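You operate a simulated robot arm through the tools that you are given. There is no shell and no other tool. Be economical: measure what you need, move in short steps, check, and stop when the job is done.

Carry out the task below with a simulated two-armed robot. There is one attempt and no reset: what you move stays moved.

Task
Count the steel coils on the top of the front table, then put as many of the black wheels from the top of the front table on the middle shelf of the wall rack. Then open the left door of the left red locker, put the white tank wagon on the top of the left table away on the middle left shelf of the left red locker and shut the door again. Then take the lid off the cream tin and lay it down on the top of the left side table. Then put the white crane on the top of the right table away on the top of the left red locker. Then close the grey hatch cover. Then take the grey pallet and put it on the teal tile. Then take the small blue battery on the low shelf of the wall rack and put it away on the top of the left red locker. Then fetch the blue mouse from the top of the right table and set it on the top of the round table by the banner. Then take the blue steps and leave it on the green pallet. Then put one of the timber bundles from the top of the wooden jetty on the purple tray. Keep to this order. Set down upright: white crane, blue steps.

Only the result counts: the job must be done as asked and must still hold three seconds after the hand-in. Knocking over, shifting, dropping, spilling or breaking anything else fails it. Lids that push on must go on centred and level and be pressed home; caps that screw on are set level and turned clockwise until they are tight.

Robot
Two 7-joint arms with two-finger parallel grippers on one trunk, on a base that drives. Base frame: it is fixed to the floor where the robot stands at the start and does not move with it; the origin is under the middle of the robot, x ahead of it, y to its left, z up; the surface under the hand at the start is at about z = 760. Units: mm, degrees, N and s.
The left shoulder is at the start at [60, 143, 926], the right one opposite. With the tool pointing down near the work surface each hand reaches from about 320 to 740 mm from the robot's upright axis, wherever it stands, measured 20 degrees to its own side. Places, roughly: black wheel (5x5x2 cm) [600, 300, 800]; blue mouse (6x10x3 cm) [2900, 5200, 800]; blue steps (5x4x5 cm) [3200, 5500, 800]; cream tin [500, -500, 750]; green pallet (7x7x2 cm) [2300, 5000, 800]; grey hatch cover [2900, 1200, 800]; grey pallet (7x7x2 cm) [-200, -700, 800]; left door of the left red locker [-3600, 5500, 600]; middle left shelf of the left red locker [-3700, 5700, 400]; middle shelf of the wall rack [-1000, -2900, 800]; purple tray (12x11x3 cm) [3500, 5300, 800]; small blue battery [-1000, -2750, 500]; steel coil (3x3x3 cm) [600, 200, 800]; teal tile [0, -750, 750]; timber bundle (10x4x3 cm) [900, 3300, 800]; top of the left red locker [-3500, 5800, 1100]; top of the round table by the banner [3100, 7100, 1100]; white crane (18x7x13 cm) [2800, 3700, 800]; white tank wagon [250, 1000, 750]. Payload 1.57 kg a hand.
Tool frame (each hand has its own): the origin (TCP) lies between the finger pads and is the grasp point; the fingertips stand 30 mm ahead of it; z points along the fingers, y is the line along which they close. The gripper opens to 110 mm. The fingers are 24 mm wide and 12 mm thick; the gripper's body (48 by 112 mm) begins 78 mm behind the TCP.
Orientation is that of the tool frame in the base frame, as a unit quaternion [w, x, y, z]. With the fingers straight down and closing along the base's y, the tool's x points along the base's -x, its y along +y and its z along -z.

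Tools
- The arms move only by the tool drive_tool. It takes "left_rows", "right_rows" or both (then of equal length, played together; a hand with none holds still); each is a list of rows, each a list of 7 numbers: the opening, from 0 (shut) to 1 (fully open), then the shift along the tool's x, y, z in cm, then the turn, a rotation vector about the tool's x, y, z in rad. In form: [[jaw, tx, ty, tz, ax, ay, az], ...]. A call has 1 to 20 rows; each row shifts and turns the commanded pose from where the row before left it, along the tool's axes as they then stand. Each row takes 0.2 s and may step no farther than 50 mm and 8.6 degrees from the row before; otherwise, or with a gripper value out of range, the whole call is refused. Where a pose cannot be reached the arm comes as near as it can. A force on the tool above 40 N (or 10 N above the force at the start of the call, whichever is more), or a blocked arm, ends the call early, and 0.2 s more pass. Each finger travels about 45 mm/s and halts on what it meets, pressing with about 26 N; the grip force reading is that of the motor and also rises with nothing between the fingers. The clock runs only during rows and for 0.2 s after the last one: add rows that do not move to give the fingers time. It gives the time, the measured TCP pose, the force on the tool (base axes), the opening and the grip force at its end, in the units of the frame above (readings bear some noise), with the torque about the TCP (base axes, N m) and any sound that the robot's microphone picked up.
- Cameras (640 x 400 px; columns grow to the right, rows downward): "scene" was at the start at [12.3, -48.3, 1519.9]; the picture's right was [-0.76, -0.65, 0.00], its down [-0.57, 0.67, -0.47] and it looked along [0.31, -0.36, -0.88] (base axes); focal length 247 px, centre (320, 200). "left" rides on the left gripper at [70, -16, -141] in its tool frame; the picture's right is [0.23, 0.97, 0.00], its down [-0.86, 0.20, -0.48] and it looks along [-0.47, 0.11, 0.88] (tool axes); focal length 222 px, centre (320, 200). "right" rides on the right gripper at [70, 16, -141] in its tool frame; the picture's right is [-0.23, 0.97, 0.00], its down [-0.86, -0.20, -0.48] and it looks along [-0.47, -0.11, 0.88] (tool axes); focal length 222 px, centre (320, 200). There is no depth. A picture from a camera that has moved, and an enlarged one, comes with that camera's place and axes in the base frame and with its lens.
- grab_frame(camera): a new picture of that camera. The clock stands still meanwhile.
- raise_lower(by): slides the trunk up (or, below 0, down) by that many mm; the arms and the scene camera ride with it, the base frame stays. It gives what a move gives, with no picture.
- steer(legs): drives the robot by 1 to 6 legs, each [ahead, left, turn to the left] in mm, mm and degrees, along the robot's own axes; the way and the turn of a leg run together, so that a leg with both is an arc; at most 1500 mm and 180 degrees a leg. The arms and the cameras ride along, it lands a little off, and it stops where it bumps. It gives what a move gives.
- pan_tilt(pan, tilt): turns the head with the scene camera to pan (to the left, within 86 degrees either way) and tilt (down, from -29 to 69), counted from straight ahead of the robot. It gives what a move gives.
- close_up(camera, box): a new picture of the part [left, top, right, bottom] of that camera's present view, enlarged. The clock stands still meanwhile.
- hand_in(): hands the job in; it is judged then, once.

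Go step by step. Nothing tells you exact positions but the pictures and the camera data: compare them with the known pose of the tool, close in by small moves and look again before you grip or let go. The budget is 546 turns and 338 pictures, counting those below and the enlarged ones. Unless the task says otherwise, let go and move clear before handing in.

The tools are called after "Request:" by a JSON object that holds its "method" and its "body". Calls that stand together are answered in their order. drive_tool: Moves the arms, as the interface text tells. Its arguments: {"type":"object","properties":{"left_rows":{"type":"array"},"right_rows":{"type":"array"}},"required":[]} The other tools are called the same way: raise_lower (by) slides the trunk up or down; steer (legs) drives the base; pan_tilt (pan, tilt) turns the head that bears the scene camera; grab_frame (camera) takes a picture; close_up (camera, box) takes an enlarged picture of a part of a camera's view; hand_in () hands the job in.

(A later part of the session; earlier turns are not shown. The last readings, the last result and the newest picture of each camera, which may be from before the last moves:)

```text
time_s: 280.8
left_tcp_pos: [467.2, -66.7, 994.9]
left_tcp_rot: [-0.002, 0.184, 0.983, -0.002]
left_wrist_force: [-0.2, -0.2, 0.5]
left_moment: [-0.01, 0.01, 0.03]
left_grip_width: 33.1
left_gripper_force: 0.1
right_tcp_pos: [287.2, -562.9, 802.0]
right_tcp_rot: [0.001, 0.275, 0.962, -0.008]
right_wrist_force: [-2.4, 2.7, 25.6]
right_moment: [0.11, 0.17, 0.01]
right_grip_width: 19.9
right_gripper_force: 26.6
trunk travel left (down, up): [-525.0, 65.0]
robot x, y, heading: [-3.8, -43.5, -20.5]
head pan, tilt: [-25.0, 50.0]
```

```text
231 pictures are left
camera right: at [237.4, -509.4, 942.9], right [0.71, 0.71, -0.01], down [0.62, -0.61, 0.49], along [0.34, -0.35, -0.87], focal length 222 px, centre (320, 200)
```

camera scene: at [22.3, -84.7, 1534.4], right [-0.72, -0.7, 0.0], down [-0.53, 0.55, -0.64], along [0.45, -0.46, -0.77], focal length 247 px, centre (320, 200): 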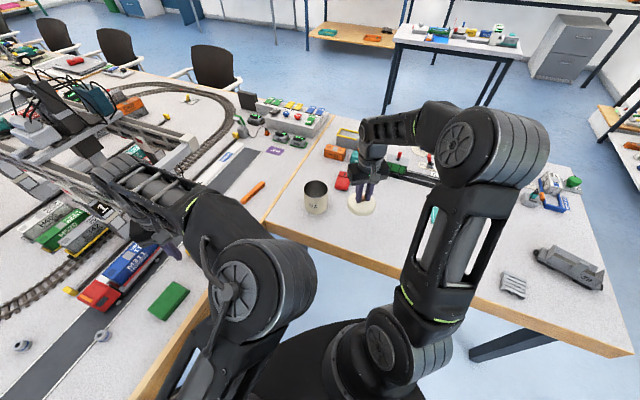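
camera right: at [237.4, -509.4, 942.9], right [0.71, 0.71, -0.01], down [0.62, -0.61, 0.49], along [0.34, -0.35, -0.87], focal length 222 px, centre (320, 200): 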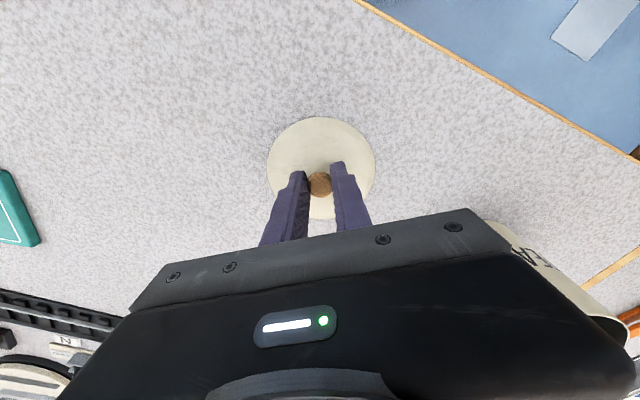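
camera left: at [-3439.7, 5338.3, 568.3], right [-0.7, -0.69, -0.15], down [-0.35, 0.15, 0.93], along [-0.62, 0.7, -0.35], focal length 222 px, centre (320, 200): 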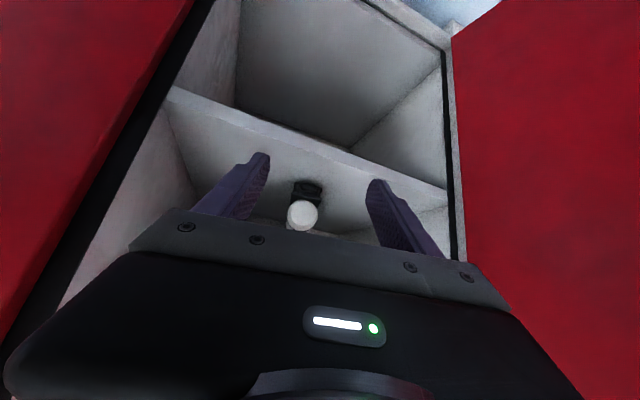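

Lid rests on the table. Release and rise.

Request:
{"method": "drive_tool", "body": {"right_rows": [[0, 0, 0, -0.2, 0, 0, 0], [0.4, 0, 0, 0, 0, 0, 0], [0.4, 0, 0, 0, 0, 0, 0], [0.4, 0, 0, 0, 0, 0, 0], [0.4, 0, 0, -4, 0, 0, 0], [0.4, 0, 0, -5, 0, 0, 0], [0.4, 0, 0, -5, 0, 0, 0], [0.4, 0, 0, -5, 0, 0, 0]]}}

Request:
{"method": "grab_frame", "body": {"camera": "right"}}

```text
time_s: 282.6
left_tcp_pos: [468.2, -66.8, 994.3]
left_tcp_rot: [-0.001, 0.185, 0.983, -0.003]
left_wrist_force: [0.3, 0.9, -0.1]
left_moment: [-0.01, -0.02, 0.01]
left_grip_width: 32.9
left_gripper_force: 0.1
right_tcp_pos: [289.8, -561.0, 993.1]
right_tcp_rot: [-0.001, 0.275, 0.961, -0.007]
right_wrist_force: [0.3, 0.1, -0.1]
right_moment: [-0.02, -0.01, -0.02]
right_grip_width: 43.9
right_gripper_force: 0.0
trunk travel left (down, up): [-525.0, 65.0]
robot x, y, heading: [-6.0, -38.4, -20.8]
head pan, tilt: [-25.0, 50.0]
```

```text
230 pictures are left
camera right: at [239.8, -508.9, 1133.9], right [0.71, 0.71, -0.01], down [0.62, -0.62, 0.48], along [0.33, -0.35, -0.88], focal length 222 px, centre (320, 200)
```

right: 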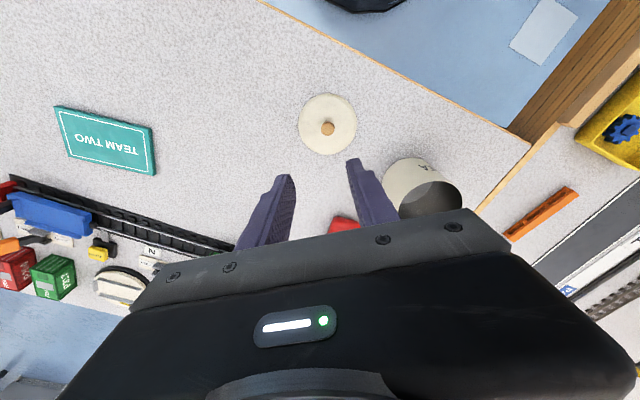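

The lid lies beside the tin. Next the crane on the right table far ahead-left; I need an overview of the room.

Request:
{"method": "drive_tool", "body": {"left_rows": [[0.3, 4, 0, 0, 0, 0, 0], [0.3, 4, 0, 0, 0, 0, 0]], "right_rows": [[0.4, 4, 0, 0, 0, 0, 0], [0.4, 0, 0, 0, 0, 0, 0]]}}

Request:
{"method": "pan_tilt", "body": {"pan": 70, "tilt": 18}}

Request:
{"method": "grab_frame", "body": {"camera": "scene"}}

Request:
{"method": "pan_tilt", "body": {"pan": 15, "tilt": 18}}

Request:
{"method": "grab_frame", "body": {"camera": "scene"}}

```text
time_s: 283.2
left_tcp_pos: [394.9, -40.3, 993.3]
left_tcp_rot: [-0.001, 0.186, 0.983, -0.001]
left_wrist_force: [-0.4, -0.2, 0.5]
left_moment: [-0.01, -0.02, 0.0]
left_grip_width: 33.1
left_gripper_force: 0.1
right_tcp_pos: [254.5, -542.0, 991.4]
right_tcp_rot: [-0.001, 0.274, 0.962, -0.007]
right_wrist_force: [-0.4, 0.6, -0.2]
right_moment: [-0.01, 0.0, 0.01]
right_grip_width: 44.2
right_gripper_force: 0.0
trunk travel left (down, up): [-525.0, 65.0]
robot x, y, heading: [-5.2, -40.7, -20.7]
head pan, tilt: [-25.0, 50.0]
```

```text
time_s: 284.9
left_tcp_pos: [395.2, -39.2, 995.0]
left_tcp_rot: [-0.001, 0.186, 0.982, -0.002]
left_wrist_force: [0.2, -0.5, 0.1]
left_moment: [0.02, 0.01, 0.0]
left_grip_width: 33.1
left_gripper_force: 0.1
right_tcp_pos: [254.1, -540.6, 991.1]
right_tcp_rot: [0.0, 0.275, 0.962, -0.007]
right_wrist_force: [0.1, 0.3, -0.6]
right_moment: [0.02, -0.01, 0.01]
right_grip_width: 43.9
right_gripper_force: 0.0
trunk travel left (down, up): [-525.0, 65.0]
robot x, y, heading: [-2.7, -39.0, -20.7]
head pan, tilt: [70.0, 18.0]
```

```text
229 pictures are left
camera scene: at [29.6, 41.0, 1583.3], right [0.76, -0.65, 0.0], down [-0.2, -0.23, -0.95], along [0.62, 0.72, -0.31], focal length 247 px, centre (320, 200)
```

scene: 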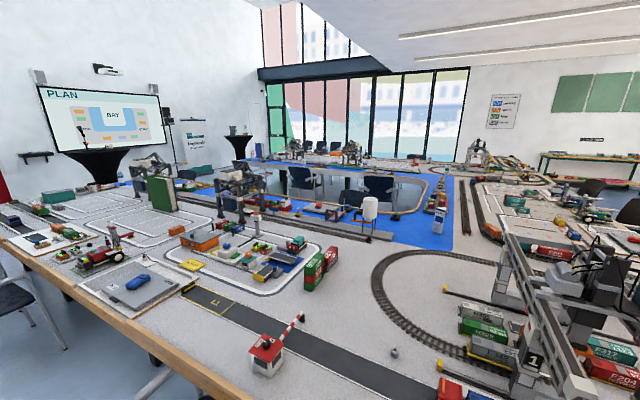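

```text
time_s: 286.2
left_tcp_pos: [394.7, -39.6, 993.3]
left_tcp_rot: [-0.001, 0.186, 0.983, -0.002]
left_wrist_force: [0.2, 0.3, -0.5]
left_moment: [-0.01, 0.05, 0.01]
left_grip_width: 33.1
left_gripper_force: 0.1
right_tcp_pos: [255.0, -541.1, 991.7]
right_tcp_rot: [0.0, 0.274, 0.962, -0.006]
right_wrist_force: [0.2, -0.8, -0.4]
right_moment: [-0.02, -0.01, 0.04]
right_grip_width: 44.1
right_gripper_force: 0.1
trunk travel left (down, up): [-525.0, 65.0]
robot x, y, heading: [-2.9, -42.8, -20.8]
head pan, tilt: [15.0, 18.0]
```

```text
228 pictures are left
camera scene: at [61.5, -39.0, 1583.3], right [-0.1, -0.99, 0.0], down [-0.31, 0.03, -0.95], along [0.95, -0.09, -0.31], focal length 247 px, centre (320, 200)
```

scene: 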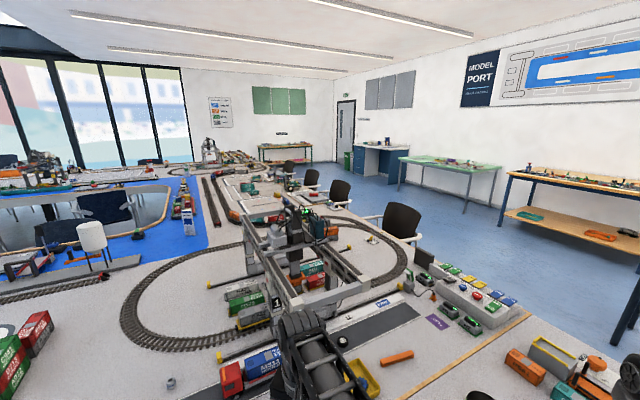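

I'll zoom on the PLAN screen and the far part of the layout to understand the geometry.

Request:
{"method": "pan_tilt", "body": {"pan": 75, "tilt": 10}}

Request:
{"method": "close_up", "body": {"camera": "scene", "box": [240, 120, 560, 320]}}

Request:
{"method": "close_up", "body": {"camera": "scene", "box": [0, 80, 240, 230]}}

```text
time_s: 287.5
left_tcp_pos: [394.1, -40.2, 993.7]
left_tcp_rot: [-0.002, 0.186, 0.983, -0.001]
left_wrist_force: [0.2, 0.7, -0.2]
left_moment: [0.03, 0.03, -0.03]
left_grip_width: 32.9
left_gripper_force: 0.1
right_tcp_pos: [254.5, -541.9, 991.1]
right_tcp_rot: [0.0, 0.274, 0.962, -0.007]
right_wrist_force: [0.0, 0.1, -0.1]
right_moment: [0.01, -0.05, 0.03]
right_grip_width: 43.8
right_gripper_force: 0.1
trunk travel left (down, up): [-525.0, 65.0]
robot x, y, heading: [-0.5, -39.5, -20.9]
head pan, tilt: [75.0, 10.0]
```

```text
2.00 times, centred on (400, 220) of scene
camera zoom: at [23.0, 45.7, 1596.3], right [0.81, -0.58, 0.0], down [-0.1, -0.14, -0.98], along [0.58, 0.8, -0.17], focal length 495 px, centre (160, 160)
```

zoom: 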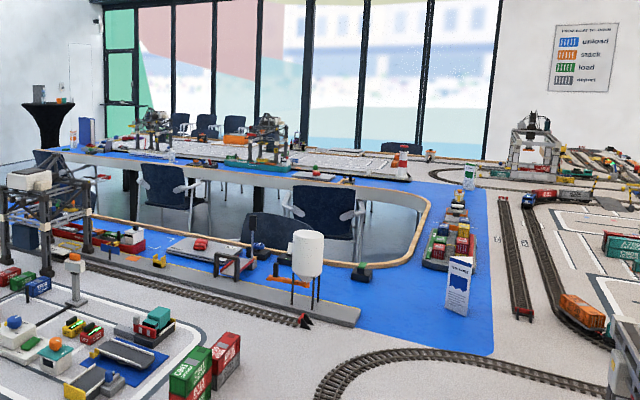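

```text
2.67 times, centred on (120, 155) of scene
camera zoom: at [23.0, 45.7, 1596.3], right [0.81, -0.58, 0.0], down [-0.1, -0.14, -0.98], along [0.58, 0.8, -0.17], focal length 660 px, centre (853, 320)
```

zoom: 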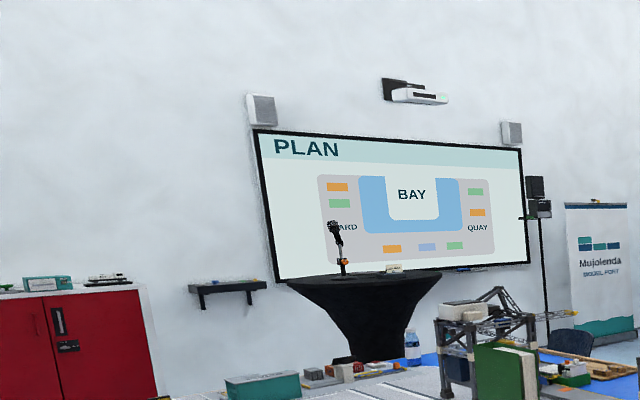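

The layout is a U opening toward the screen wall; the right table is its far arm. I'll go round the left table's far end and look at the passage there.

Request:
{"method": "steer", "body": {"legs": [[-700, -250, 0], [0, 0, 111], [700, 500, 0], [700, 200, 0], [1200, 100, 0], [900, 100, 0]]}}

Request:
{"method": "pan_tilt", "body": {"pan": -40, "tilt": 25}}

Request:
{"method": "grab_frame", "body": {"camera": "scene"}}

```text
time_s: 312.1
left_tcp_pos: [-1707.0, 3453.4, 993.3]
left_tcp_rot: [0.0, -0.701, 0.713, -0.003]
left_wrist_force: [-0.3, -0.1, 0.6]
left_moment: [-0.04, 0.0, 0.02]
left_grip_width: 33.0
left_gripper_force: 0.0
right_tcp_pos: [-1186.7, 3498.7, 990.7]
right_tcp_rot: [0.005, -0.632, 0.775, -0.007]
right_wrist_force: [0.0, 0.9, -1.3]
right_moment: [-0.04, -0.02, 0.04]
right_grip_width: 44.1
right_gripper_force: 0.1
trunk travel left (down, up): [-525.0, 65.0]
robot x, y, heading: [-1567.4, 3081.0, 89.8]
head pan, tilt: [75.0, 10.0]
stopped in leg 6: the robot was blocked; the commanded pose is now the measured one
```

```text
time_s: 314.0
left_tcp_pos: [-1706.2, 3450.2, 994.7]
left_tcp_rot: [0.001, -0.701, 0.713, -0.002]
left_wrist_force: [0.3, -0.1, 0.6]
left_moment: [0.01, 0.01, 0.0]
left_grip_width: 33.2
left_gripper_force: 0.1
right_tcp_pos: [-1187.5, 3495.6, 990.8]
right_tcp_rot: [0.006, -0.633, 0.774, -0.005]
right_wrist_force: [-0.2, -0.1, 0.5]
right_moment: [0.02, 0.0, 0.0]
right_grip_width: 43.9
right_gripper_force: 0.2
trunk travel left (down, up): [-525.0, 65.0]
robot x, y, heading: [-1568.0, 3077.7, 89.9]
head pan, tilt: [-40.0, 25.0]
```

```text
225 pictures are left
camera scene: at [-1506.0, 3120.3, 1571.9], right [0.76, -0.65, 0.0], down [-0.27, -0.32, -0.91], along [0.59, 0.69, -0.42], focal length 247 px, centre (320, 200)
```

scene: 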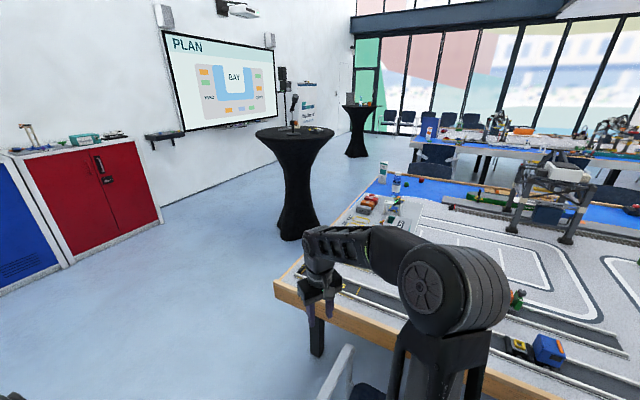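

The base touched something, probably a chair on the right. Step away left and look.

Request:
{"method": "steer", "body": {"legs": [[0, 150, 0]]}}

Request:
{"method": "pan_tilt", "body": {"pan": -60, "tilt": 60}}

Request:
{"method": "grab_frame", "body": {"camera": "scene"}}

```text
time_s: 315.4
left_tcp_pos: [-1856.5, 3451.8, 994.2]
left_tcp_rot: [0.001, -0.7, 0.715, -0.002]
left_wrist_force: [-0.6, 0.2, -0.1]
left_moment: [0.02, -0.05, 0.0]
left_grip_width: 32.8
left_gripper_force: 0.0
right_tcp_pos: [-1336.9, 3494.9, 992.6]
right_tcp_rot: [0.006, -0.631, 0.776, -0.006]
right_wrist_force: [-1.0, 0.3, -0.2]
right_moment: [-0.02, -0.06, 0.02]
right_grip_width: 44.1
right_gripper_force: 0.1
trunk travel left (down, up): [-525.0, 65.0]
robot x, y, heading: [-1714.2, 3080.4, 89.2]
head pan, tilt: [-40.0, 25.0]
```

```text
time_s: 316.4
left_tcp_pos: [-1855.9, 3451.9, 994.2]
left_tcp_rot: [0.001, -0.7, 0.714, -0.002]
left_wrist_force: [-0.2, 0.0, -0.6]
left_moment: [0.03, -0.01, -0.02]
left_grip_width: 33.1
left_gripper_force: 0.1
right_tcp_pos: [-1334.5, 3496.0, 992.6]
right_tcp_rot: [0.006, -0.632, 0.775, -0.004]
right_wrist_force: [-0.2, 0.8, -0.4]
right_moment: [0.0, -0.02, 0.01]
right_grip_width: 44.2
right_gripper_force: 0.2
trunk travel left (down, up): [-525.0, 65.0]
robot x, y, heading: [-1716.6, 3079.4, 89.4]
head pan, tilt: [-60.0, 60.0]
```

```text
224 pictures are left
camera scene: at [-1657.3, 3083.9, 1521.9], right [0.49, -0.87, 0.0], down [-0.75, -0.43, -0.5], along [0.44, 0.25, -0.87], focal length 247 px, centre (320, 200)
```

scene: 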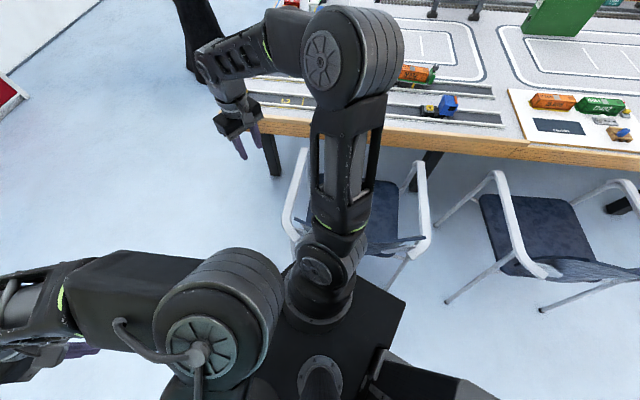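

Two chairs stand along the table; I'll keep clear. Route: around the mic round table on the wall side.

Request:
{"method": "steer", "body": {"legs": [[1220, 184, 0], [700, -350, 0], [700, -350, 0], [0, 0, -70]]}}

Request:
{"method": "pan_tilt", "body": {"pan": 0, "tilt": 25}}

Request:
{"method": "grab_frame", "body": {"camera": "scene"}}

```text
time_s: 333.2
left_tcp_pos: [-958.3, 6010.3, 995.7]
left_tcp_rot: [-0.001, -0.196, 0.981, -0.003]
left_wrist_force: [-0.5, 0.1, 0.1]
left_moment: [0.0, -0.03, -0.01]
left_grip_width: 33.1
left_gripper_force: 0.1
right_tcp_pos: [-708.1, 5551.3, 991.3]
right_tcp_rot: [0.003, -0.107, 0.994, -0.007]
right_wrist_force: [-0.1, -0.1, 0.7]
right_moment: [-0.01, 0.0, 0.03]
right_grip_width: 43.9
right_gripper_force: 0.1
trunk travel left (down, up): [-525.0, 65.0]
robot x, y, heading: [-1243.3, 5732.4, 23.2]
head pan, tilt: [-60.0, 60.0]
```

```text
time_s: 334.6
left_tcp_pos: [-957.3, 6010.2, 995.0]
left_tcp_rot: [-0.001, -0.197, 0.98, -0.002]
left_wrist_force: [-0.2, 0.0, 0.9]
left_moment: [-0.01, -0.03, -0.01]
left_grip_width: 33.0
left_gripper_force: 0.0
right_tcp_pos: [-707.4, 5551.5, 991.4]
right_tcp_rot: [0.003, -0.106, 0.994, -0.007]
right_wrist_force: [-0.5, 0.0, -0.7]
right_moment: [0.01, -0.01, -0.02]
right_grip_width: 44.0
right_gripper_force: 0.0
trunk travel left (down, up): [-525.0, 65.0]
robot x, y, heading: [-1244.1, 5732.6, 23.6]
head pan, tilt: [0.0, 25.0]
```

```text
223 pictures are left
camera scene: at [-1184.4, 5756.9, 1571.9], right [0.4, -0.92, 0.0], down [-0.39, -0.17, -0.91], along [0.83, 0.36, -0.42], focal length 247 px, centre (320, 200)
```

scene: 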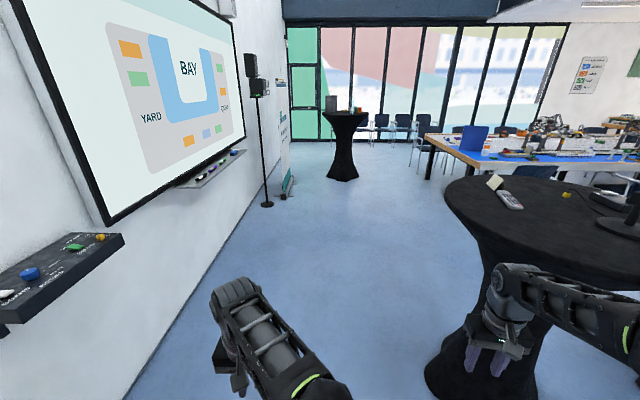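

The aisle along the wall is clear. Drive along it and toward the end of the right table.

Request:
{"method": "steer", "body": {"legs": [[1500, 0, 0], [1000, -500, 0]]}}

Request:
{"method": "pan_tilt", "body": {"pan": -45, "tilt": 22}}

Request:
{"method": "grab_frame", "body": {"camera": "scene"}}

Request:
{"method": "pan_tilt", "body": {"pan": 0, "tilt": 22}}

Request:
{"method": "grab_frame", "body": {"camera": "scene"}}

```text
time_s: 347.1
left_tcp_pos: [1501.0, 6545.5, 995.3]
left_tcp_rot: [0.0, -0.205, 0.979, -0.003]
left_wrist_force: [0.4, 0.3, 0.4]
left_moment: [0.02, 0.02, -0.01]
left_grip_width: 32.8
left_gripper_force: 0.1
right_tcp_pos: [1759.4, 6092.4, 991.1]
right_tcp_rot: [0.003, -0.115, 0.993, -0.007]
right_wrist_force: [-0.2, -0.2, -0.2]
right_moment: [0.01, 0.04, 0.05]
right_grip_width: 44.2
right_gripper_force: 0.1
trunk travel left (down, up): [-525.0, 65.0]
robot x, y, heading: [1219.8, 6263.0, 24.5]
head pan, tilt: [0.0, 25.0]
```

```text
time_s: 348.3
left_tcp_pos: [1501.4, 6545.0, 994.8]
left_tcp_rot: [0.0, -0.206, 0.979, -0.001]
left_wrist_force: [0.4, -0.2, 0.5]
left_moment: [-0.01, -0.01, -0.03]
left_grip_width: 32.9
left_gripper_force: 0.1
right_tcp_pos: [1759.7, 6090.9, 992.6]
right_tcp_rot: [0.002, -0.115, 0.993, -0.007]
right_wrist_force: [0.3, -0.5, -0.7]
right_moment: [0.0, -0.03, -0.04]
right_grip_width: 43.9
right_gripper_force: 0.1
trunk travel left (down, up): [-525.0, 65.0]
robot x, y, heading: [1225.3, 6261.9, 24.5]
head pan, tilt: [-45.0, 22.0]
```

```text
222 pictures are left
camera scene: at [1281.4, 6217.9, 1576.8], right [-0.35, -0.94, 0.0], down [-0.35, 0.13, -0.93], along [0.87, -0.32, -0.37], focal length 247 px, centre (320, 200)
```

scene: 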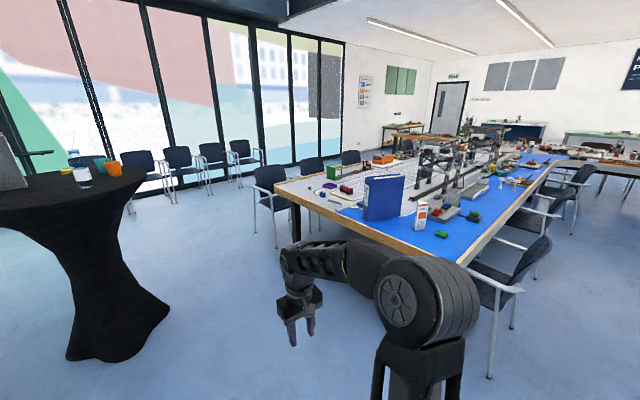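

```text
time_s: 349.4
left_tcp_pos: [1500.0, 6545.7, 994.1]
left_tcp_rot: [0.0, -0.205, 0.979, -0.001]
left_wrist_force: [-0.2, 0.6, 0.3]
left_moment: [0.02, -0.04, -0.01]
left_grip_width: 33.0
left_gripper_force: 0.0
right_tcp_pos: [1757.6, 6090.9, 991.9]
right_tcp_rot: [0.004, -0.115, 0.993, -0.006]
right_wrist_force: [-0.4, 0.8, -0.1]
right_moment: [-0.01, 0.03, 0.02]
right_grip_width: 44.0
right_gripper_force: 0.2
trunk travel left (down, up): [-525.0, 65.0]
robot x, y, heading: [1221.6, 6262.6, 24.4]
head pan, tilt: [0.0, 22.0]
```

```text
221 pictures are left
camera scene: at [1278.9, 6288.7, 1576.8], right [0.41, -0.91, 0.0], down [-0.34, -0.15, -0.93], along [0.84, 0.38, -0.37], focal length 247 px, centre (320, 200)
```

scene: 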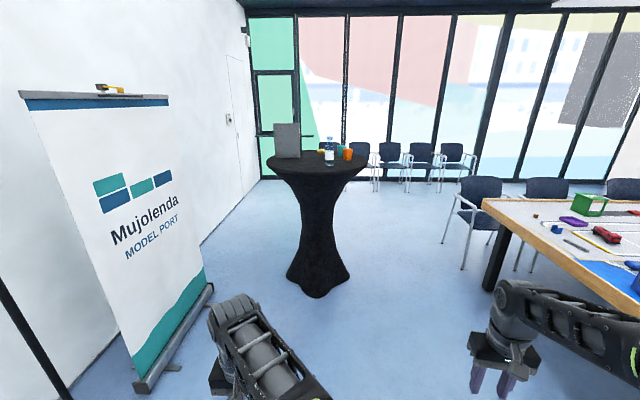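

The right table end spans roughly (2040,5107)–(3780,5805), with chairs along its inner edge. Zoom to find the crane and chair gaps.

Request:
{"method": "pan_tilt", "body": {"pan": -60, "tilt": 22}}

Request:
{"method": "close_up", "body": {"camera": "scene", "box": [280, 120, 520, 270]}}

Request:
{"method": "grab_frame", "body": {"camera": "scene"}}

```text
time_s: 350.7
left_tcp_pos: [1499.7, 6545.5, 994.6]
left_tcp_rot: [0.0, -0.206, 0.979, -0.001]
left_wrist_force: [-0.1, -0.1, 0.2]
left_moment: [0.0, 0.0, 0.01]
left_grip_width: 33.0
left_gripper_force: 0.0
right_tcp_pos: [1759.3, 6091.5, 990.8]
right_tcp_rot: [0.003, -0.115, 0.993, -0.006]
right_wrist_force: [0.8, 0.5, -0.6]
right_moment: [-0.01, -0.01, 0.01]
right_grip_width: 43.9
right_gripper_force: 0.0
trunk travel left (down, up): [-525.0, 65.0]
robot x, y, heading: [1220.7, 6259.8, 24.4]
head pan, tilt: [-60.0, 22.0]
```

```text
2.67 times, centred on (400, 195) of scene
camera zoom: at [1270.0, 6196.4, 1576.8], right [-0.58, -0.81, 0.0], down [-0.31, 0.22, -0.93], along [0.75, -0.54, -0.37], focal length 660 px, centre (107, 213)
```

zoom: 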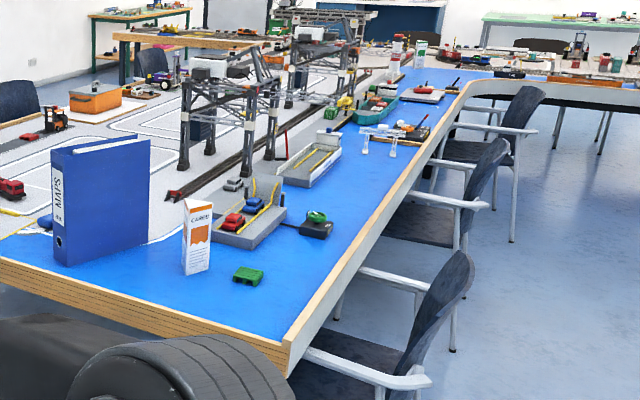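

```text
219 pictures are left
camera scene: at [1270.0, 6196.4, 1576.8], right [-0.58, -0.81, 0.0], down [-0.31, 0.22, -0.93], along [0.75, -0.54, -0.37], focal length 247 px, centre (320, 200)
```

scene: 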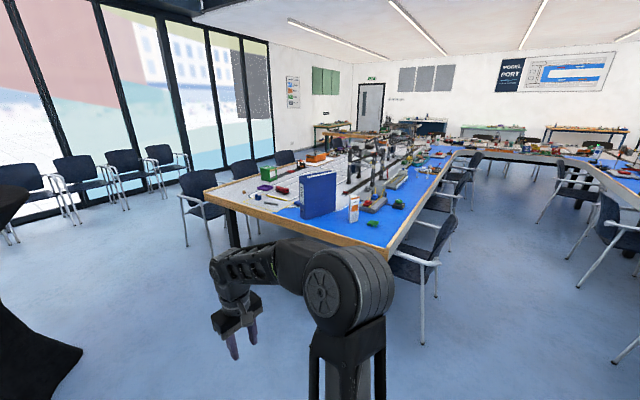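

The white crane is at about (2746,3692), close to the inner edge but right beside a chair. I'll drive into the bay aisle for a closer look.

Request:
{"method": "steer", "body": {"legs": [[0, 0, -92], [900, 100, 0]]}}

Request:
{"method": "pan_tilt", "body": {"pan": 25, "tilt": 30}}

Request:
{"method": "grab_frame", "body": {"camera": "scene"}}

```text
time_s: 359.4
left_tcp_pos: [1909.6, 5161.8, 994.2]
left_tcp_rot: [-0.001, 0.568, 0.823, -0.001]
left_wrist_force: [0.5, -0.5, 0.0]
left_moment: [0.03, -0.01, 0.01]
left_grip_width: 32.9
left_gripper_force: 0.0
right_tcp_pos: [1443.2, 4928.6, 991.1]
right_tcp_rot: [-0.004, 0.641, 0.767, -0.007]
right_wrist_force: [-0.3, -0.2, -0.3]
right_moment: [0.04, 0.0, 0.01]
right_grip_width: 44.1
right_gripper_force: 0.1
trunk travel left (down, up): [-525.0, 65.0]
robot x, y, heading: [1639.4, 5455.1, -68.5]
head pan, tilt: [-60.0, 22.0]
```

```text
time_s: 361.0
left_tcp_pos: [1910.5, 5163.4, 994.7]
left_tcp_rot: [-0.002, 0.569, 0.823, -0.001]
left_wrist_force: [-0.1, -0.1, 0.0]
left_moment: [0.01, 0.01, 0.01]
left_grip_width: 33.0
left_gripper_force: 0.1
right_tcp_pos: [1442.1, 4929.2, 991.3]
right_tcp_rot: [-0.003, 0.642, 0.767, -0.008]
right_wrist_force: [0.3, -0.6, 0.6]
right_moment: [-0.01, 0.04, -0.02]
right_grip_width: 44.1
right_gripper_force: 0.0
trunk travel left (down, up): [-525.0, 65.0]
robot x, y, heading: [1641.4, 5454.7, -68.6]
head pan, tilt: [25.0, 30.0]
```

```text
218 pictures are left
camera scene: at [1695.9, 5422.5, 1564.0], right [-0.69, -0.72, 0.0], down [-0.36, 0.34, -0.87], along [0.63, -0.6, -0.5], focal length 247 px, centre (320, 200)
```

scene: 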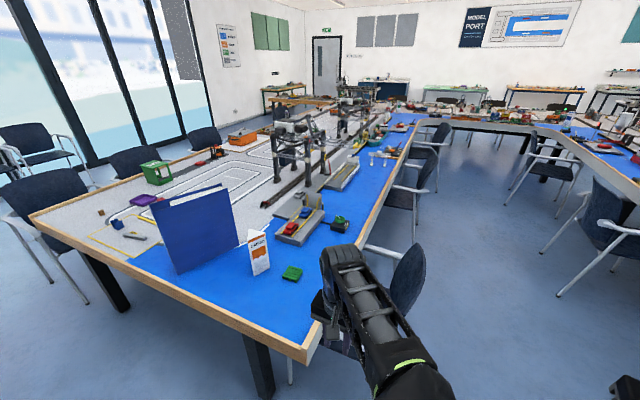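

Request:
{"method": "close_up", "body": {"camera": "scene", "box": [340, 110, 500, 260]}}

```text
2.67 times, centred on (420, 185) of scene
camera zoom: at [1695.9, 5422.5, 1564.0], right [-0.69, -0.72, 0.0], down [-0.36, 0.34, -0.87], along [0.63, -0.6, -0.5], focal length 660 px, centre (53, 240)
```

zoom: 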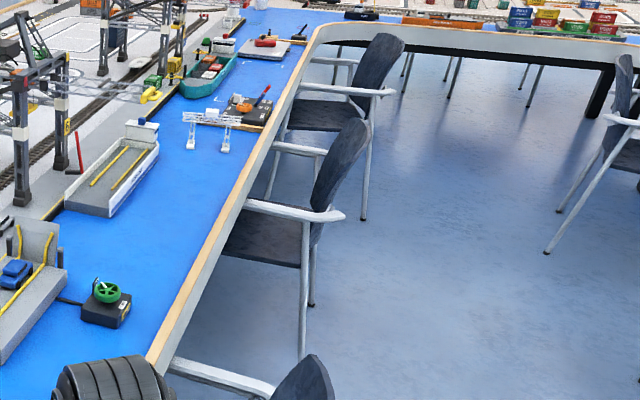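

Chairs 1 and 2 leave a gap of about 800 mm centred near s=1200 along the edge, and the crane at (2787,3706) is reachable from there. Drive down the aisle and turn to face the table.

Request:
{"method": "steer", "body": {"legs": [[300, -560, 0], [1368, 0, 0], [0, 0, 89.6]]}}

Request:
{"method": "pan_tilt", "body": {"pan": 0, "tilt": 40}}

Request:
{"method": "grab_frame", "body": {"camera": "scene"}}

```text
time_s: 374.8
left_tcp_pos: [2053.1, 3956.5, 993.1]
left_tcp_rot: [0.0, -0.167, 0.986, -0.002]
left_wrist_force: [0.7, -0.5, 0.1]
left_moment: [0.02, -0.03, 0.0]
left_grip_width: 33.0
left_gripper_force: 0.1
right_tcp_pos: [2273.8, 3486.2, 991.7]
right_tcp_rot: [0.003, -0.076, 0.997, -0.007]
right_wrist_force: [-0.5, -0.4, 0.2]
right_moment: [0.02, 0.0, 0.0]
right_grip_width: 44.1
right_gripper_force: 0.1
trunk travel left (down, up): [-525.0, 65.0]
robot x, y, heading: [1749.0, 3693.2, 20.0]
head pan, tilt: [25.0, 30.0]
```

```text
time_s: 375.7
left_tcp_pos: [2052.3, 3958.3, 993.8]
left_tcp_rot: [0.0, -0.166, 0.986, -0.002]
left_wrist_force: [-0.9, -0.2, -0.4]
left_moment: [0.01, -0.01, -0.01]
left_grip_width: 33.1
left_gripper_force: 0.0
right_tcp_pos: [2272.7, 3487.1, 991.5]
right_tcp_rot: [0.002, -0.076, 0.997, -0.007]
right_wrist_force: [0.0, -0.4, 0.9]
right_moment: [-0.02, 0.03, 0.0]
right_grip_width: 44.0
right_gripper_force: 0.1
trunk travel left (down, up): [-525.0, 65.0]
robot x, y, heading: [1752.6, 3697.0, 19.9]
head pan, tilt: [0.0, 40.0]
```

```text
216 pictures are left
camera scene: at [1803.7, 3717.3, 1548.6], right [0.34, -0.94, 0.0], down [-0.6, -0.22, -0.77], along [0.72, 0.26, -0.64], focal length 247 px, centre (320, 200)
```

scene: 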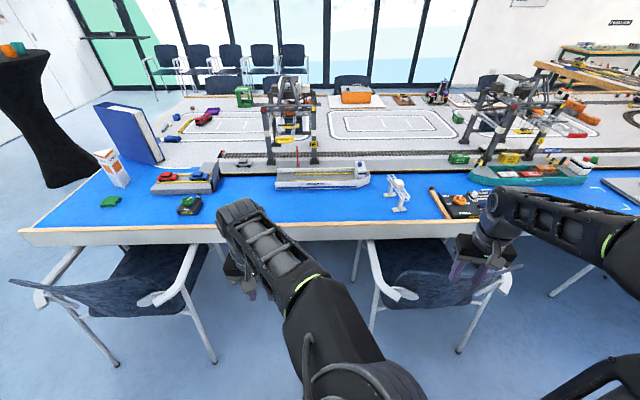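

Gap confirmed between the chairs. Advance carefully to about 350 mm from the edge.

Request:
{"method": "steer", "body": {"legs": [[0, 81, 1.5], [300, 0, 0]]}}

Request:
{"method": "pan_tilt", "body": {"pan": 0, "tilt": 60}}

Request:
{"method": "grab_frame", "body": {"camera": "scene"}}

```text
time_s: 378.4
left_tcp_pos: [2291.9, 4152.0, 992.9]
left_tcp_rot: [0.0, -0.181, 0.983, -0.002]
left_wrist_force: [0.9, 0.1, 0.5]
left_moment: [0.04, 0.04, 0.0]
left_grip_width: 32.9
left_gripper_force: 0.0
right_tcp_pos: [2527.9, 3687.0, 991.4]
right_tcp_rot: [0.001, -0.09, 0.996, -0.007]
right_wrist_force: [0.1, -0.5, -0.2]
right_moment: [-0.01, 0.02, 0.04]
right_grip_width: 43.8
right_gripper_force: 0.0
trunk travel left (down, up): [-525.0, 65.0]
robot x, y, heading: [1996.2, 3882.7, 21.6]
head pan, tilt: [0.0, 40.0]
```

```text
time_s: 379.2
left_tcp_pos: [2292.7, 4151.9, 993.6]
left_tcp_rot: [-0.001, -0.18, 0.984, -0.003]
left_wrist_force: [0.7, 1.0, -0.5]
left_moment: [0.02, -0.05, -0.03]
left_grip_width: 32.9
left_gripper_force: 0.0
right_tcp_pos: [2527.0, 3685.4, 991.5]
right_tcp_rot: [0.002, -0.09, 0.996, -0.007]
right_wrist_force: [0.0, -0.2, 0.1]
right_moment: [0.02, 0.02, -0.01]
right_grip_width: 44.1
right_gripper_force: 0.1
trunk travel left (down, up): [-525.0, 65.0]
robot x, y, heading: [1998.1, 3879.6, 21.6]
head pan, tilt: [0.0, 60.0]
```

```text
215 pictures are left
camera scene: at [2033.6, 3897.4, 1521.9], right [0.37, -0.93, 0.0], down [-0.81, -0.32, -0.5], along [0.47, 0.18, -0.87], focal length 247 px, centre (320, 200)
```

scene: 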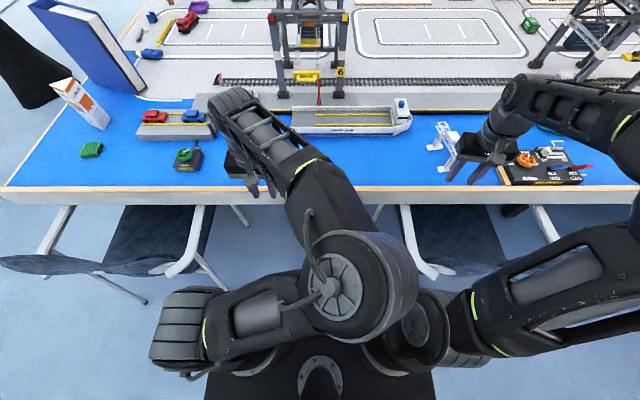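

Fits. Advance another 125 mm and check the crane with the right-hand camera.

Request:
{"method": "steer", "body": {"legs": [[125, 0, 0]]}}

Request:
{"method": "grab_frame", "body": {"camera": "right"}}

Request:
{"method": "grab_frame", "body": {"camera": "scene"}}

```text
time_s: 380.5
left_tcp_pos: [2409.8, 4198.6, 993.7]
left_tcp_rot: [0.0, -0.181, 0.983, -0.002]
left_wrist_force: [0.2, 0.8, 0.1]
left_moment: [-0.01, 0.06, 0.02]
left_grip_width: 32.8
left_gripper_force: 0.1
right_tcp_pos: [2644.8, 3732.2, 990.2]
right_tcp_rot: [0.002, -0.09, 0.996, -0.008]
right_wrist_force: [-0.3, 0.5, -0.2]
right_moment: [0.0, 0.04, 0.02]
right_grip_width: 43.9
right_gripper_force: 0.0
trunk travel left (down, up): [-525.0, 65.0]
robot x, y, heading: [2112.8, 3928.6, 21.8]
head pan, tilt: [0.0, 60.0]
```

```text
214 pictures are left
camera right: at [2572.2, 3738.6, 1132.2], right [0.05, 1.0, -0.01], down [0.87, -0.04, 0.48], along [0.48, -0.04, -0.88], focal length 222 px, centre (320, 200)
```

right: 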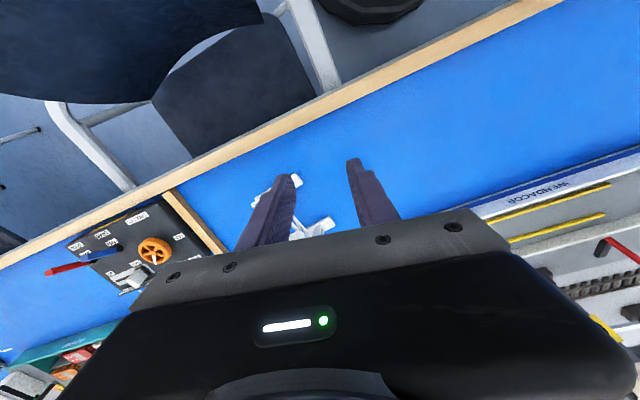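

```text
213 pictures are left
camera scene: at [2151.8, 3944.1, 1521.8], right [0.37, -0.93, 0.0], down [-0.81, -0.32, -0.5], along [0.46, 0.18, -0.87], focal length 247 px, centre (320, 200)
```

scene: 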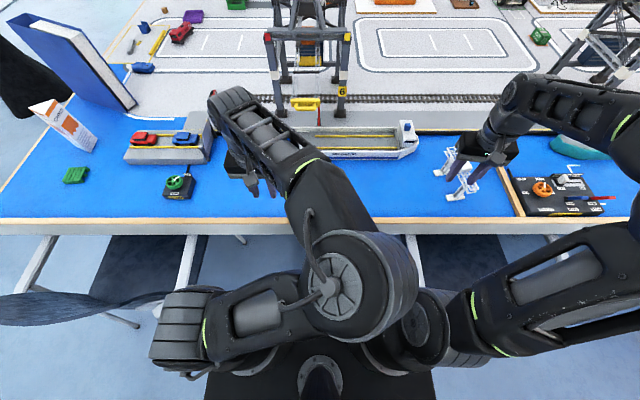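

Shift the right hand left to see the crane.

Request:
{"method": "drive_tool", "body": {"right_rows": [[1, 0, 4, -2, 0, 0, 0], [1, 0, 4, -2, 0, 0, 0], [1, 0, 4, 0, 0, 0, 0], [1, 0, 3, 0, 0, 0, 0]]}}

Request:
{"method": "grab_frame", "body": {"camera": "right"}}

Request:
{"method": "close_up", "body": {"camera": "scene", "box": [400, 110, 560, 210]}}

```text
time_s: 381.5
left_tcp_pos: [2409.0, 4198.3, 994.3]
left_tcp_rot: [0.0, -0.181, 0.983, -0.003]
left_wrist_force: [-0.8, -0.1, 0.0]
left_moment: [-0.02, 0.01, -0.02]
left_grip_width: 33.0
left_gripper_force: 0.0
right_tcp_pos: [2613.5, 3881.3, 1030.3]
right_tcp_rot: [0.002, -0.091, 0.996, -0.008]
right_wrist_force: [0.6, -0.3, 0.5]
right_moment: [0.0, 0.01, -0.02]
right_grip_width: 110.0
right_gripper_force: 0.1
trunk travel left (down, up): [-525.0, 65.0]
robot x, y, heading: [2115.2, 3926.6, 21.6]
head pan, tilt: [0.0, 60.0]
```

```text
212 pictures are left
camera right: at [2541.5, 3887.4, 1170.3], right [0.05, 1.0, -0.01], down [0.87, -0.04, 0.48], along [0.48, -0.04, -0.87], focal length 222 px, centre (320, 200)
```

right: 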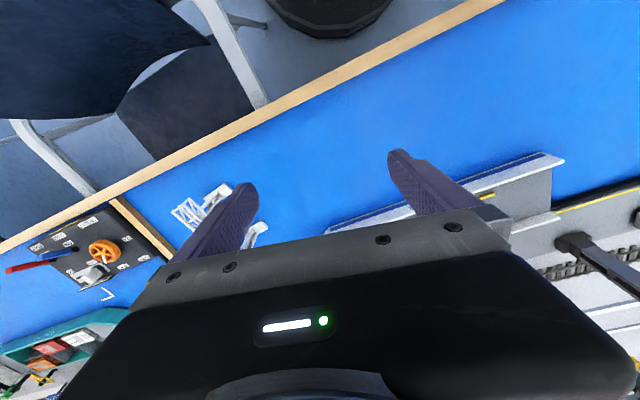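

```text
4.00 times, centred on (480, 160) of scene
camera zoom: at [2149.9, 3943.8, 1521.9], right [0.37, -0.93, 0.0], down [-0.81, -0.32, -0.5], along [0.47, 0.18, -0.87], focal length 989 px, centre (-320, 360)
```

zoom: 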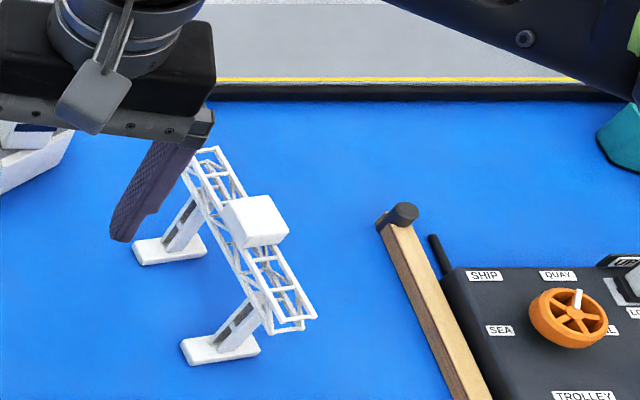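

The white gantry crane: beam heading ≈31°, centre (2787,3690), top ≈ 890. I'll rotate the right hand 21° and move above it.

Request:
{"method": "drive_tool", "body": {"right_rows": [[0.8, -2.28, -3.66, 0, 0, 0, 0], [0.8, -2.28, -3.66, 0, 0, 0, 0], [0.8, -2.28, -3.66, 0, 0, 0, 0], [0.8, -2.28, -3.66, 0, 0, 0, 0], [0.8, -2.28, -3.66, 0, 0, 0, 0], [0.8, -2.28, -3.66, 0, 0, 0, 0], [0.8, 0, 0, 0, 0, 0, -0.123], [0.8, 0, 0, 0, 0, 0, -0.123], [0.8, 0, 0, 0, 0, 0, -0.123], [0.8, 0, 0, 3, 0, 0, 0], [0.8, 0, 0, 0, 0, 0, 0]]}}

Request:
{"method": "grab_frame", "body": {"camera": "right"}}

Request:
{"method": "close_up", "body": {"camera": "scene", "box": [400, 70, 560, 200]}}

```text
time_s: 383.9
left_tcp_pos: [2408.9, 4198.5, 994.2]
left_tcp_rot: [0.0, -0.182, 0.983, -0.003]
left_wrist_force: [0.6, -0.6, -0.1]
left_moment: [-0.01, -0.01, 0.0]
left_grip_width: 33.2
left_gripper_force: 0.0
right_tcp_pos: [2791.9, 3687.1, 1005.5]
right_tcp_rot: [0.001, -0.272, 0.962, -0.008]
right_wrist_force: [-0.1, -0.3, -0.3]
right_moment: [0.0, -0.01, 0.0]
right_grip_width: 87.8
right_gripper_force: 0.0
trunk travel left (down, up): [-525.0, 65.0]
robot x, y, heading: [2115.1, 3930.5, 21.9]
head pan, tilt: [0.0, 60.0]
```

```text
210 pictures are left
camera right: at [2722.7, 3667.9, 1146.5], right [-0.32, 0.95, -0.02], down [0.83, 0.28, 0.48], along [0.46, 0.14, -0.88], focal length 222 px, centre (320, 200)
```

right: 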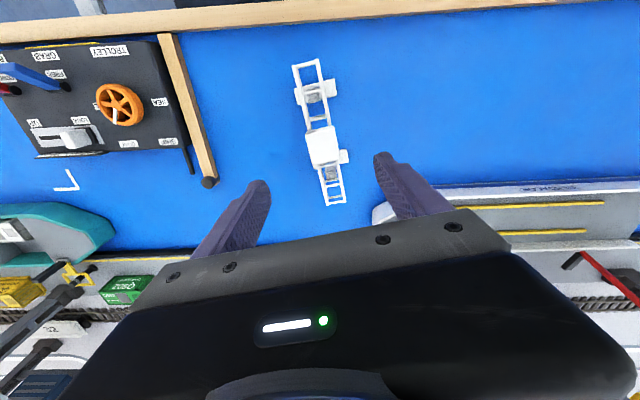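

```text
3.08 times, centred on (480, 135) of scene
camera zoom: at [2149.8, 3943.6, 1521.9], right [0.37, -0.93, 0.0], down [-0.81, -0.32, -0.5], along [0.47, 0.18, -0.87], focal length 761 px, centre (-172, 400)
```

zoom: 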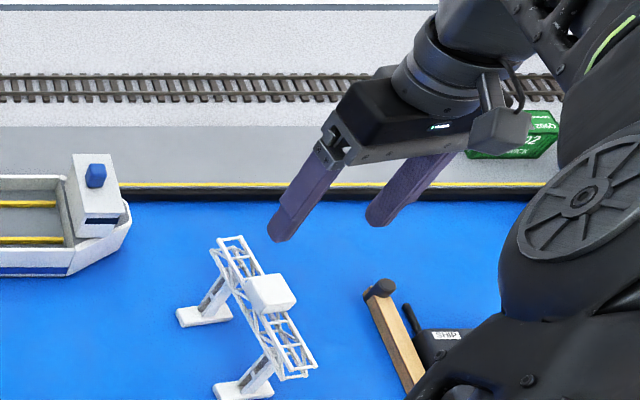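

Aligned in position and yaw. Lower to z≈915 and check once more.

Request:
{"method": "drive_tool", "body": {"right_rows": [[0.7, 0, 0.1, 4.5, 0, 0, 0], [0.7, 0, 0, 4.5, 0, 0, 0], [0.7, 0, 0, 0, 0, 0, 0]]}}

Request:
{"method": "grab_frame", "body": {"camera": "right"}}

Request:
{"method": "close_up", "body": {"camera": "scene", "box": [400, 90, 560, 190]}}

```text
time_s: 384.7
left_tcp_pos: [2408.2, 4198.3, 994.6]
left_tcp_rot: [0.0, -0.181, 0.983, -0.002]
left_wrist_force: [-0.3, 0.5, 0.4]
left_moment: [0.03, 0.01, -0.01]
left_grip_width: 33.2
left_gripper_force: 0.1
right_tcp_pos: [2791.5, 3688.1, 912.4]
right_tcp_rot: [0.0, -0.272, 0.962, -0.007]
right_wrist_force: [-0.6, -0.4, 0.1]
right_moment: [0.03, 0.02, 0.04]
right_grip_width: 77.2
right_gripper_force: 0.1
trunk travel left (down, up): [-525.0, 65.0]
robot x, y, heading: [2117.1, 3926.5, 21.7]
head pan, tilt: [0.0, 60.0]
```

```text
208 pictures are left
camera right: at [2721.9, 3667.5, 1053.9], right [-0.32, 0.95, -0.02], down [0.83, 0.28, 0.48], along [0.46, 0.14, -0.88], focal length 222 px, centre (320, 200)
```

right: 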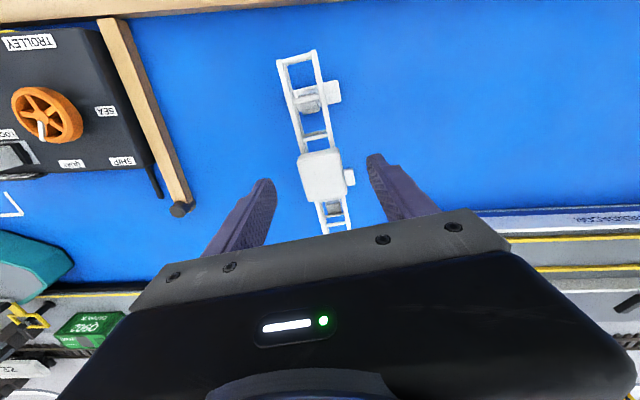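

```text
4.00 times, centred on (480, 140) of scene
camera zoom: at [2149.8, 3943.5, 1521.9], right [0.37, -0.93, 0.0], down [-0.81, -0.32, -0.5], along [0.47, 0.18, -0.87], focal length 989 px, centre (-320, 440)
```

zoom: 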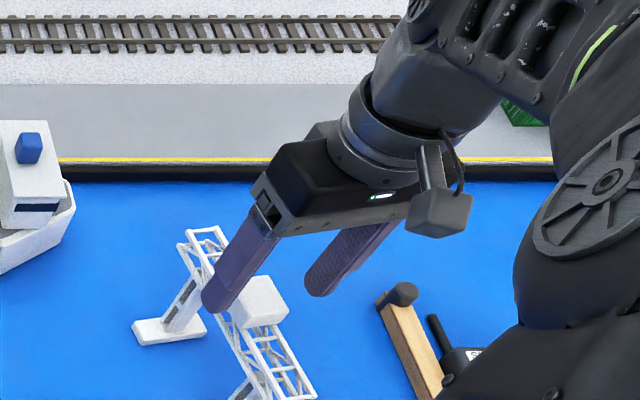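

Good. Lower to z≈868 and close on the beam/cab.

Request:
{"method": "drive_tool", "body": {"right_rows": [[0.7, 0.3, 0.1, 2.4, 0, 0, 0], [0.7, 0, 0, 2.0, 0, 0, 0], [0.4, 0, 0, 0, 0, 0, 0], [0.2, 0, 0, 0, 0, 0, 0], [0, 0, 0, 0, 0, 0, 0], [0, 0, 0, 0, 0, 0, 0], [0, 0, 0, 0, 0, 0, 0]]}}

Request:
{"method": "grab_frame", "body": {"camera": "right"}}

```text
time_s: 386.3
left_tcp_pos: [2408.8, 4198.0, 994.6]
left_tcp_rot: [-0.001, -0.181, 0.983, -0.002]
left_wrist_force: [-0.5, 0.2, 0.3]
left_moment: [0.01, -0.02, 0.01]
left_grip_width: 32.9
left_gripper_force: 0.1
right_tcp_pos: [2789.2, 3688.1, 868.9]
right_tcp_rot: [0.001, -0.272, 0.962, -0.007]
right_wrist_force: [-0.6, 0.2, -0.4]
right_moment: [0.04, 0.01, 0.03]
right_grip_width: 35.4
right_gripper_force: 26.5
trunk travel left (down, up): [-525.0, 65.0]
robot x, y, heading: [2116.5, 3926.3, 21.6]
head pan, tilt: [0.0, 60.0]
```

```text
206 pictures are left
camera right: at [2719.5, 3667.6, 1011.2], right [-0.32, 0.95, -0.01], down [0.83, 0.28, 0.48], along [0.46, 0.14, -0.88], focal length 222 px, centre (320, 200)
```

right: 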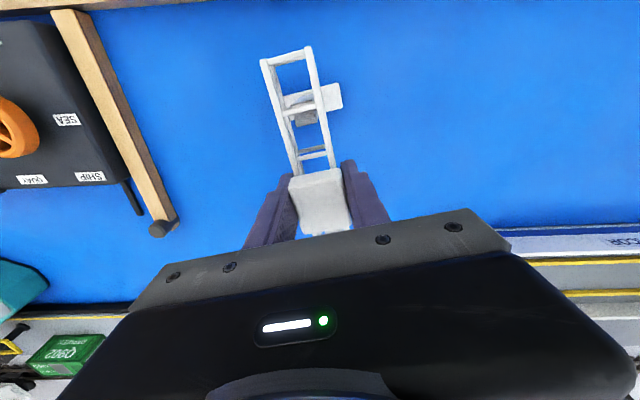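

Gripped at 35 mm. Lift straight up and retract.

Request:
{"method": "drive_tool", "body": {"right_rows": [[0, 0, 0, -3, 0, 0, 0], [0, 0, 0, -5, 0, 0, 0], [0, 0, 0, -5, 0, 0, 0], [0, 0, 0, -5, 0, 0, 0], [0, 4, 0, 0, 0, 0, 0], [0, 4, 0, 0, 0, 0, 0], [0, 4, 0, 0, 0, 0, 0], [0, 4, 0, 0, 0, 0, 0], [0, 0, 0, 0, 0, 0, 0]]}}

Request:
{"method": "grab_frame", "body": {"camera": "scene"}}

```text
time_s: 388.3
left_tcp_pos: [2409.0, 4198.4, 994.5]
left_tcp_rot: [-0.001, -0.181, 0.983, -0.001]
left_wrist_force: [0.5, -0.1, 0.3]
left_moment: [-0.01, -0.04, -0.01]
left_grip_width: 33.0
left_gripper_force: 0.2
right_tcp_pos: [2650.4, 3605.9, 1048.3]
right_tcp_rot: [0.0, -0.272, 0.962, -0.007]
right_wrist_force: [0.5, -0.1, -1.6]
right_moment: [0.0, 0.04, 0.03]
right_grip_width: 35.8
right_gripper_force: 25.7
trunk travel left (down, up): [-525.0, 65.0]
robot x, y, heading: [2117.4, 3930.3, 21.3]
head pan, tilt: [0.0, 60.0]
```

```text
205 pictures are left
camera scene: at [2150.8, 3943.4, 1521.8], right [0.37, -0.93, 0.0], down [-0.81, -0.32, -0.5], along [0.46, 0.18, -0.87], focal length 247 px, centre (320, 200)
```

scene: 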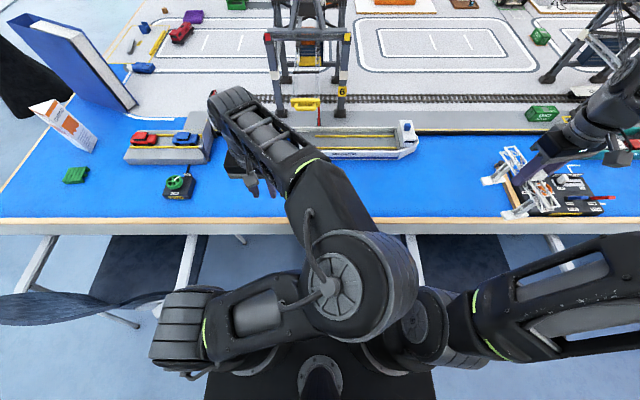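

Tuck the crane closer, then back out of the gap and turn.

Request:
{"method": "drive_tool", "body": {"right_rows": [[0, 0, 4.5, -1, 0, 0, 0], [0, 0, 4.5, 0, 0, 0, 0], [0, 0, 4.5, 0, 0, 0, 0], [0, 0, 4.5, 0, 0, 0, 0]]}}

Request:
{"method": "steer", "body": {"legs": [[-450, 0, 0], [0, 0, 90], [1250, 0, 0], [1000, 60, 0]]}}

Request:
{"method": "pan_tilt", "body": {"pan": 60, "tilt": 30}}

Request:
{"method": "grab_frame", "body": {"camera": "scene"}}

```text
time_s: 389.3
left_tcp_pos: [2408.6, 4198.1, 994.3]
left_tcp_rot: [0.0, -0.181, 0.983, -0.003]
left_wrist_force: [-0.1, 0.4, -0.1]
left_moment: [-0.01, 0.02, 0.01]
left_grip_width: 33.0
left_gripper_force: 0.1
right_tcp_pos: [2555.2, 3757.4, 1058.8]
right_tcp_rot: [0.0, -0.272, 0.962, -0.008]
right_wrist_force: [-0.9, 0.0, -1.8]
right_moment: [0.0, 0.02, -0.01]
right_grip_width: 35.7
right_gripper_force: 26.3
trunk travel left (down, up): [-525.0, 65.0]
robot x, y, heading: [2120.6, 3932.0, 21.8]
head pan, tilt: [0.0, 60.0]
```

```text
time_s: 406.6
left_tcp_pos: [573.8, 6160.6, 995.4]
left_tcp_rot: [-0.001, 0.818, -0.575, 0.002]
left_wrist_force: [-0.5, -0.3, 0.1]
left_moment: [-0.01, 0.0, 0.01]
left_grip_width: 32.8
left_gripper_force: 0.1
right_tcp_pos: [1015.9, 6298.3, 1058.6]
right_tcp_rot: [-0.006, 0.868, -0.497, 0.004]
right_wrist_force: [-0.7, 0.2, -1.8]
right_moment: [-0.01, -0.02, 0.01]
right_grip_width: 35.7
right_gripper_force: 26.1
trunk travel left (down, up): [-525.0, 65.0]
robot x, y, heading: [837.8, 5861.2, 110.4]
head pan, tilt: [0.0, 60.0]
```

```text
time_s: 407.9
left_tcp_pos: [572.6, 6159.6, 994.6]
left_tcp_rot: [-0.001, 0.818, -0.575, 0.002]
left_wrist_force: [-0.2, -0.4, -0.1]
left_moment: [0.0, 0.0, 0.0]
left_grip_width: 33.1
left_gripper_force: 0.0
right_tcp_pos: [1017.3, 6298.0, 1057.6]
right_tcp_rot: [-0.007, 0.867, -0.497, 0.004]
right_wrist_force: [-0.7, 0.1, -0.6]
right_moment: [-0.01, 0.01, 0.0]
right_grip_width: 35.6
right_gripper_force: 26.4
trunk travel left (down, up): [-525.0, 65.0]
robot x, y, heading: [837.5, 5860.5, 110.1]
head pan, tilt: [60.0, 30.0]
```

```text
204 pictures are left
camera scene: at [758.1, 5849.6, 1563.9], right [0.17, 0.99, 0.0], down [0.49, -0.08, -0.87], along [-0.85, 0.14, -0.5], focal length 247 px, centre (320, 200)
```

scene: 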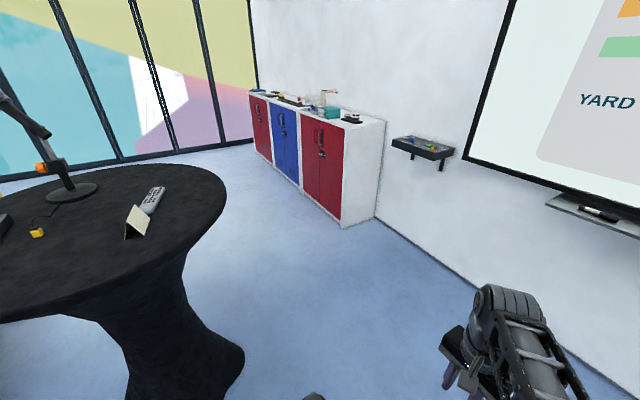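

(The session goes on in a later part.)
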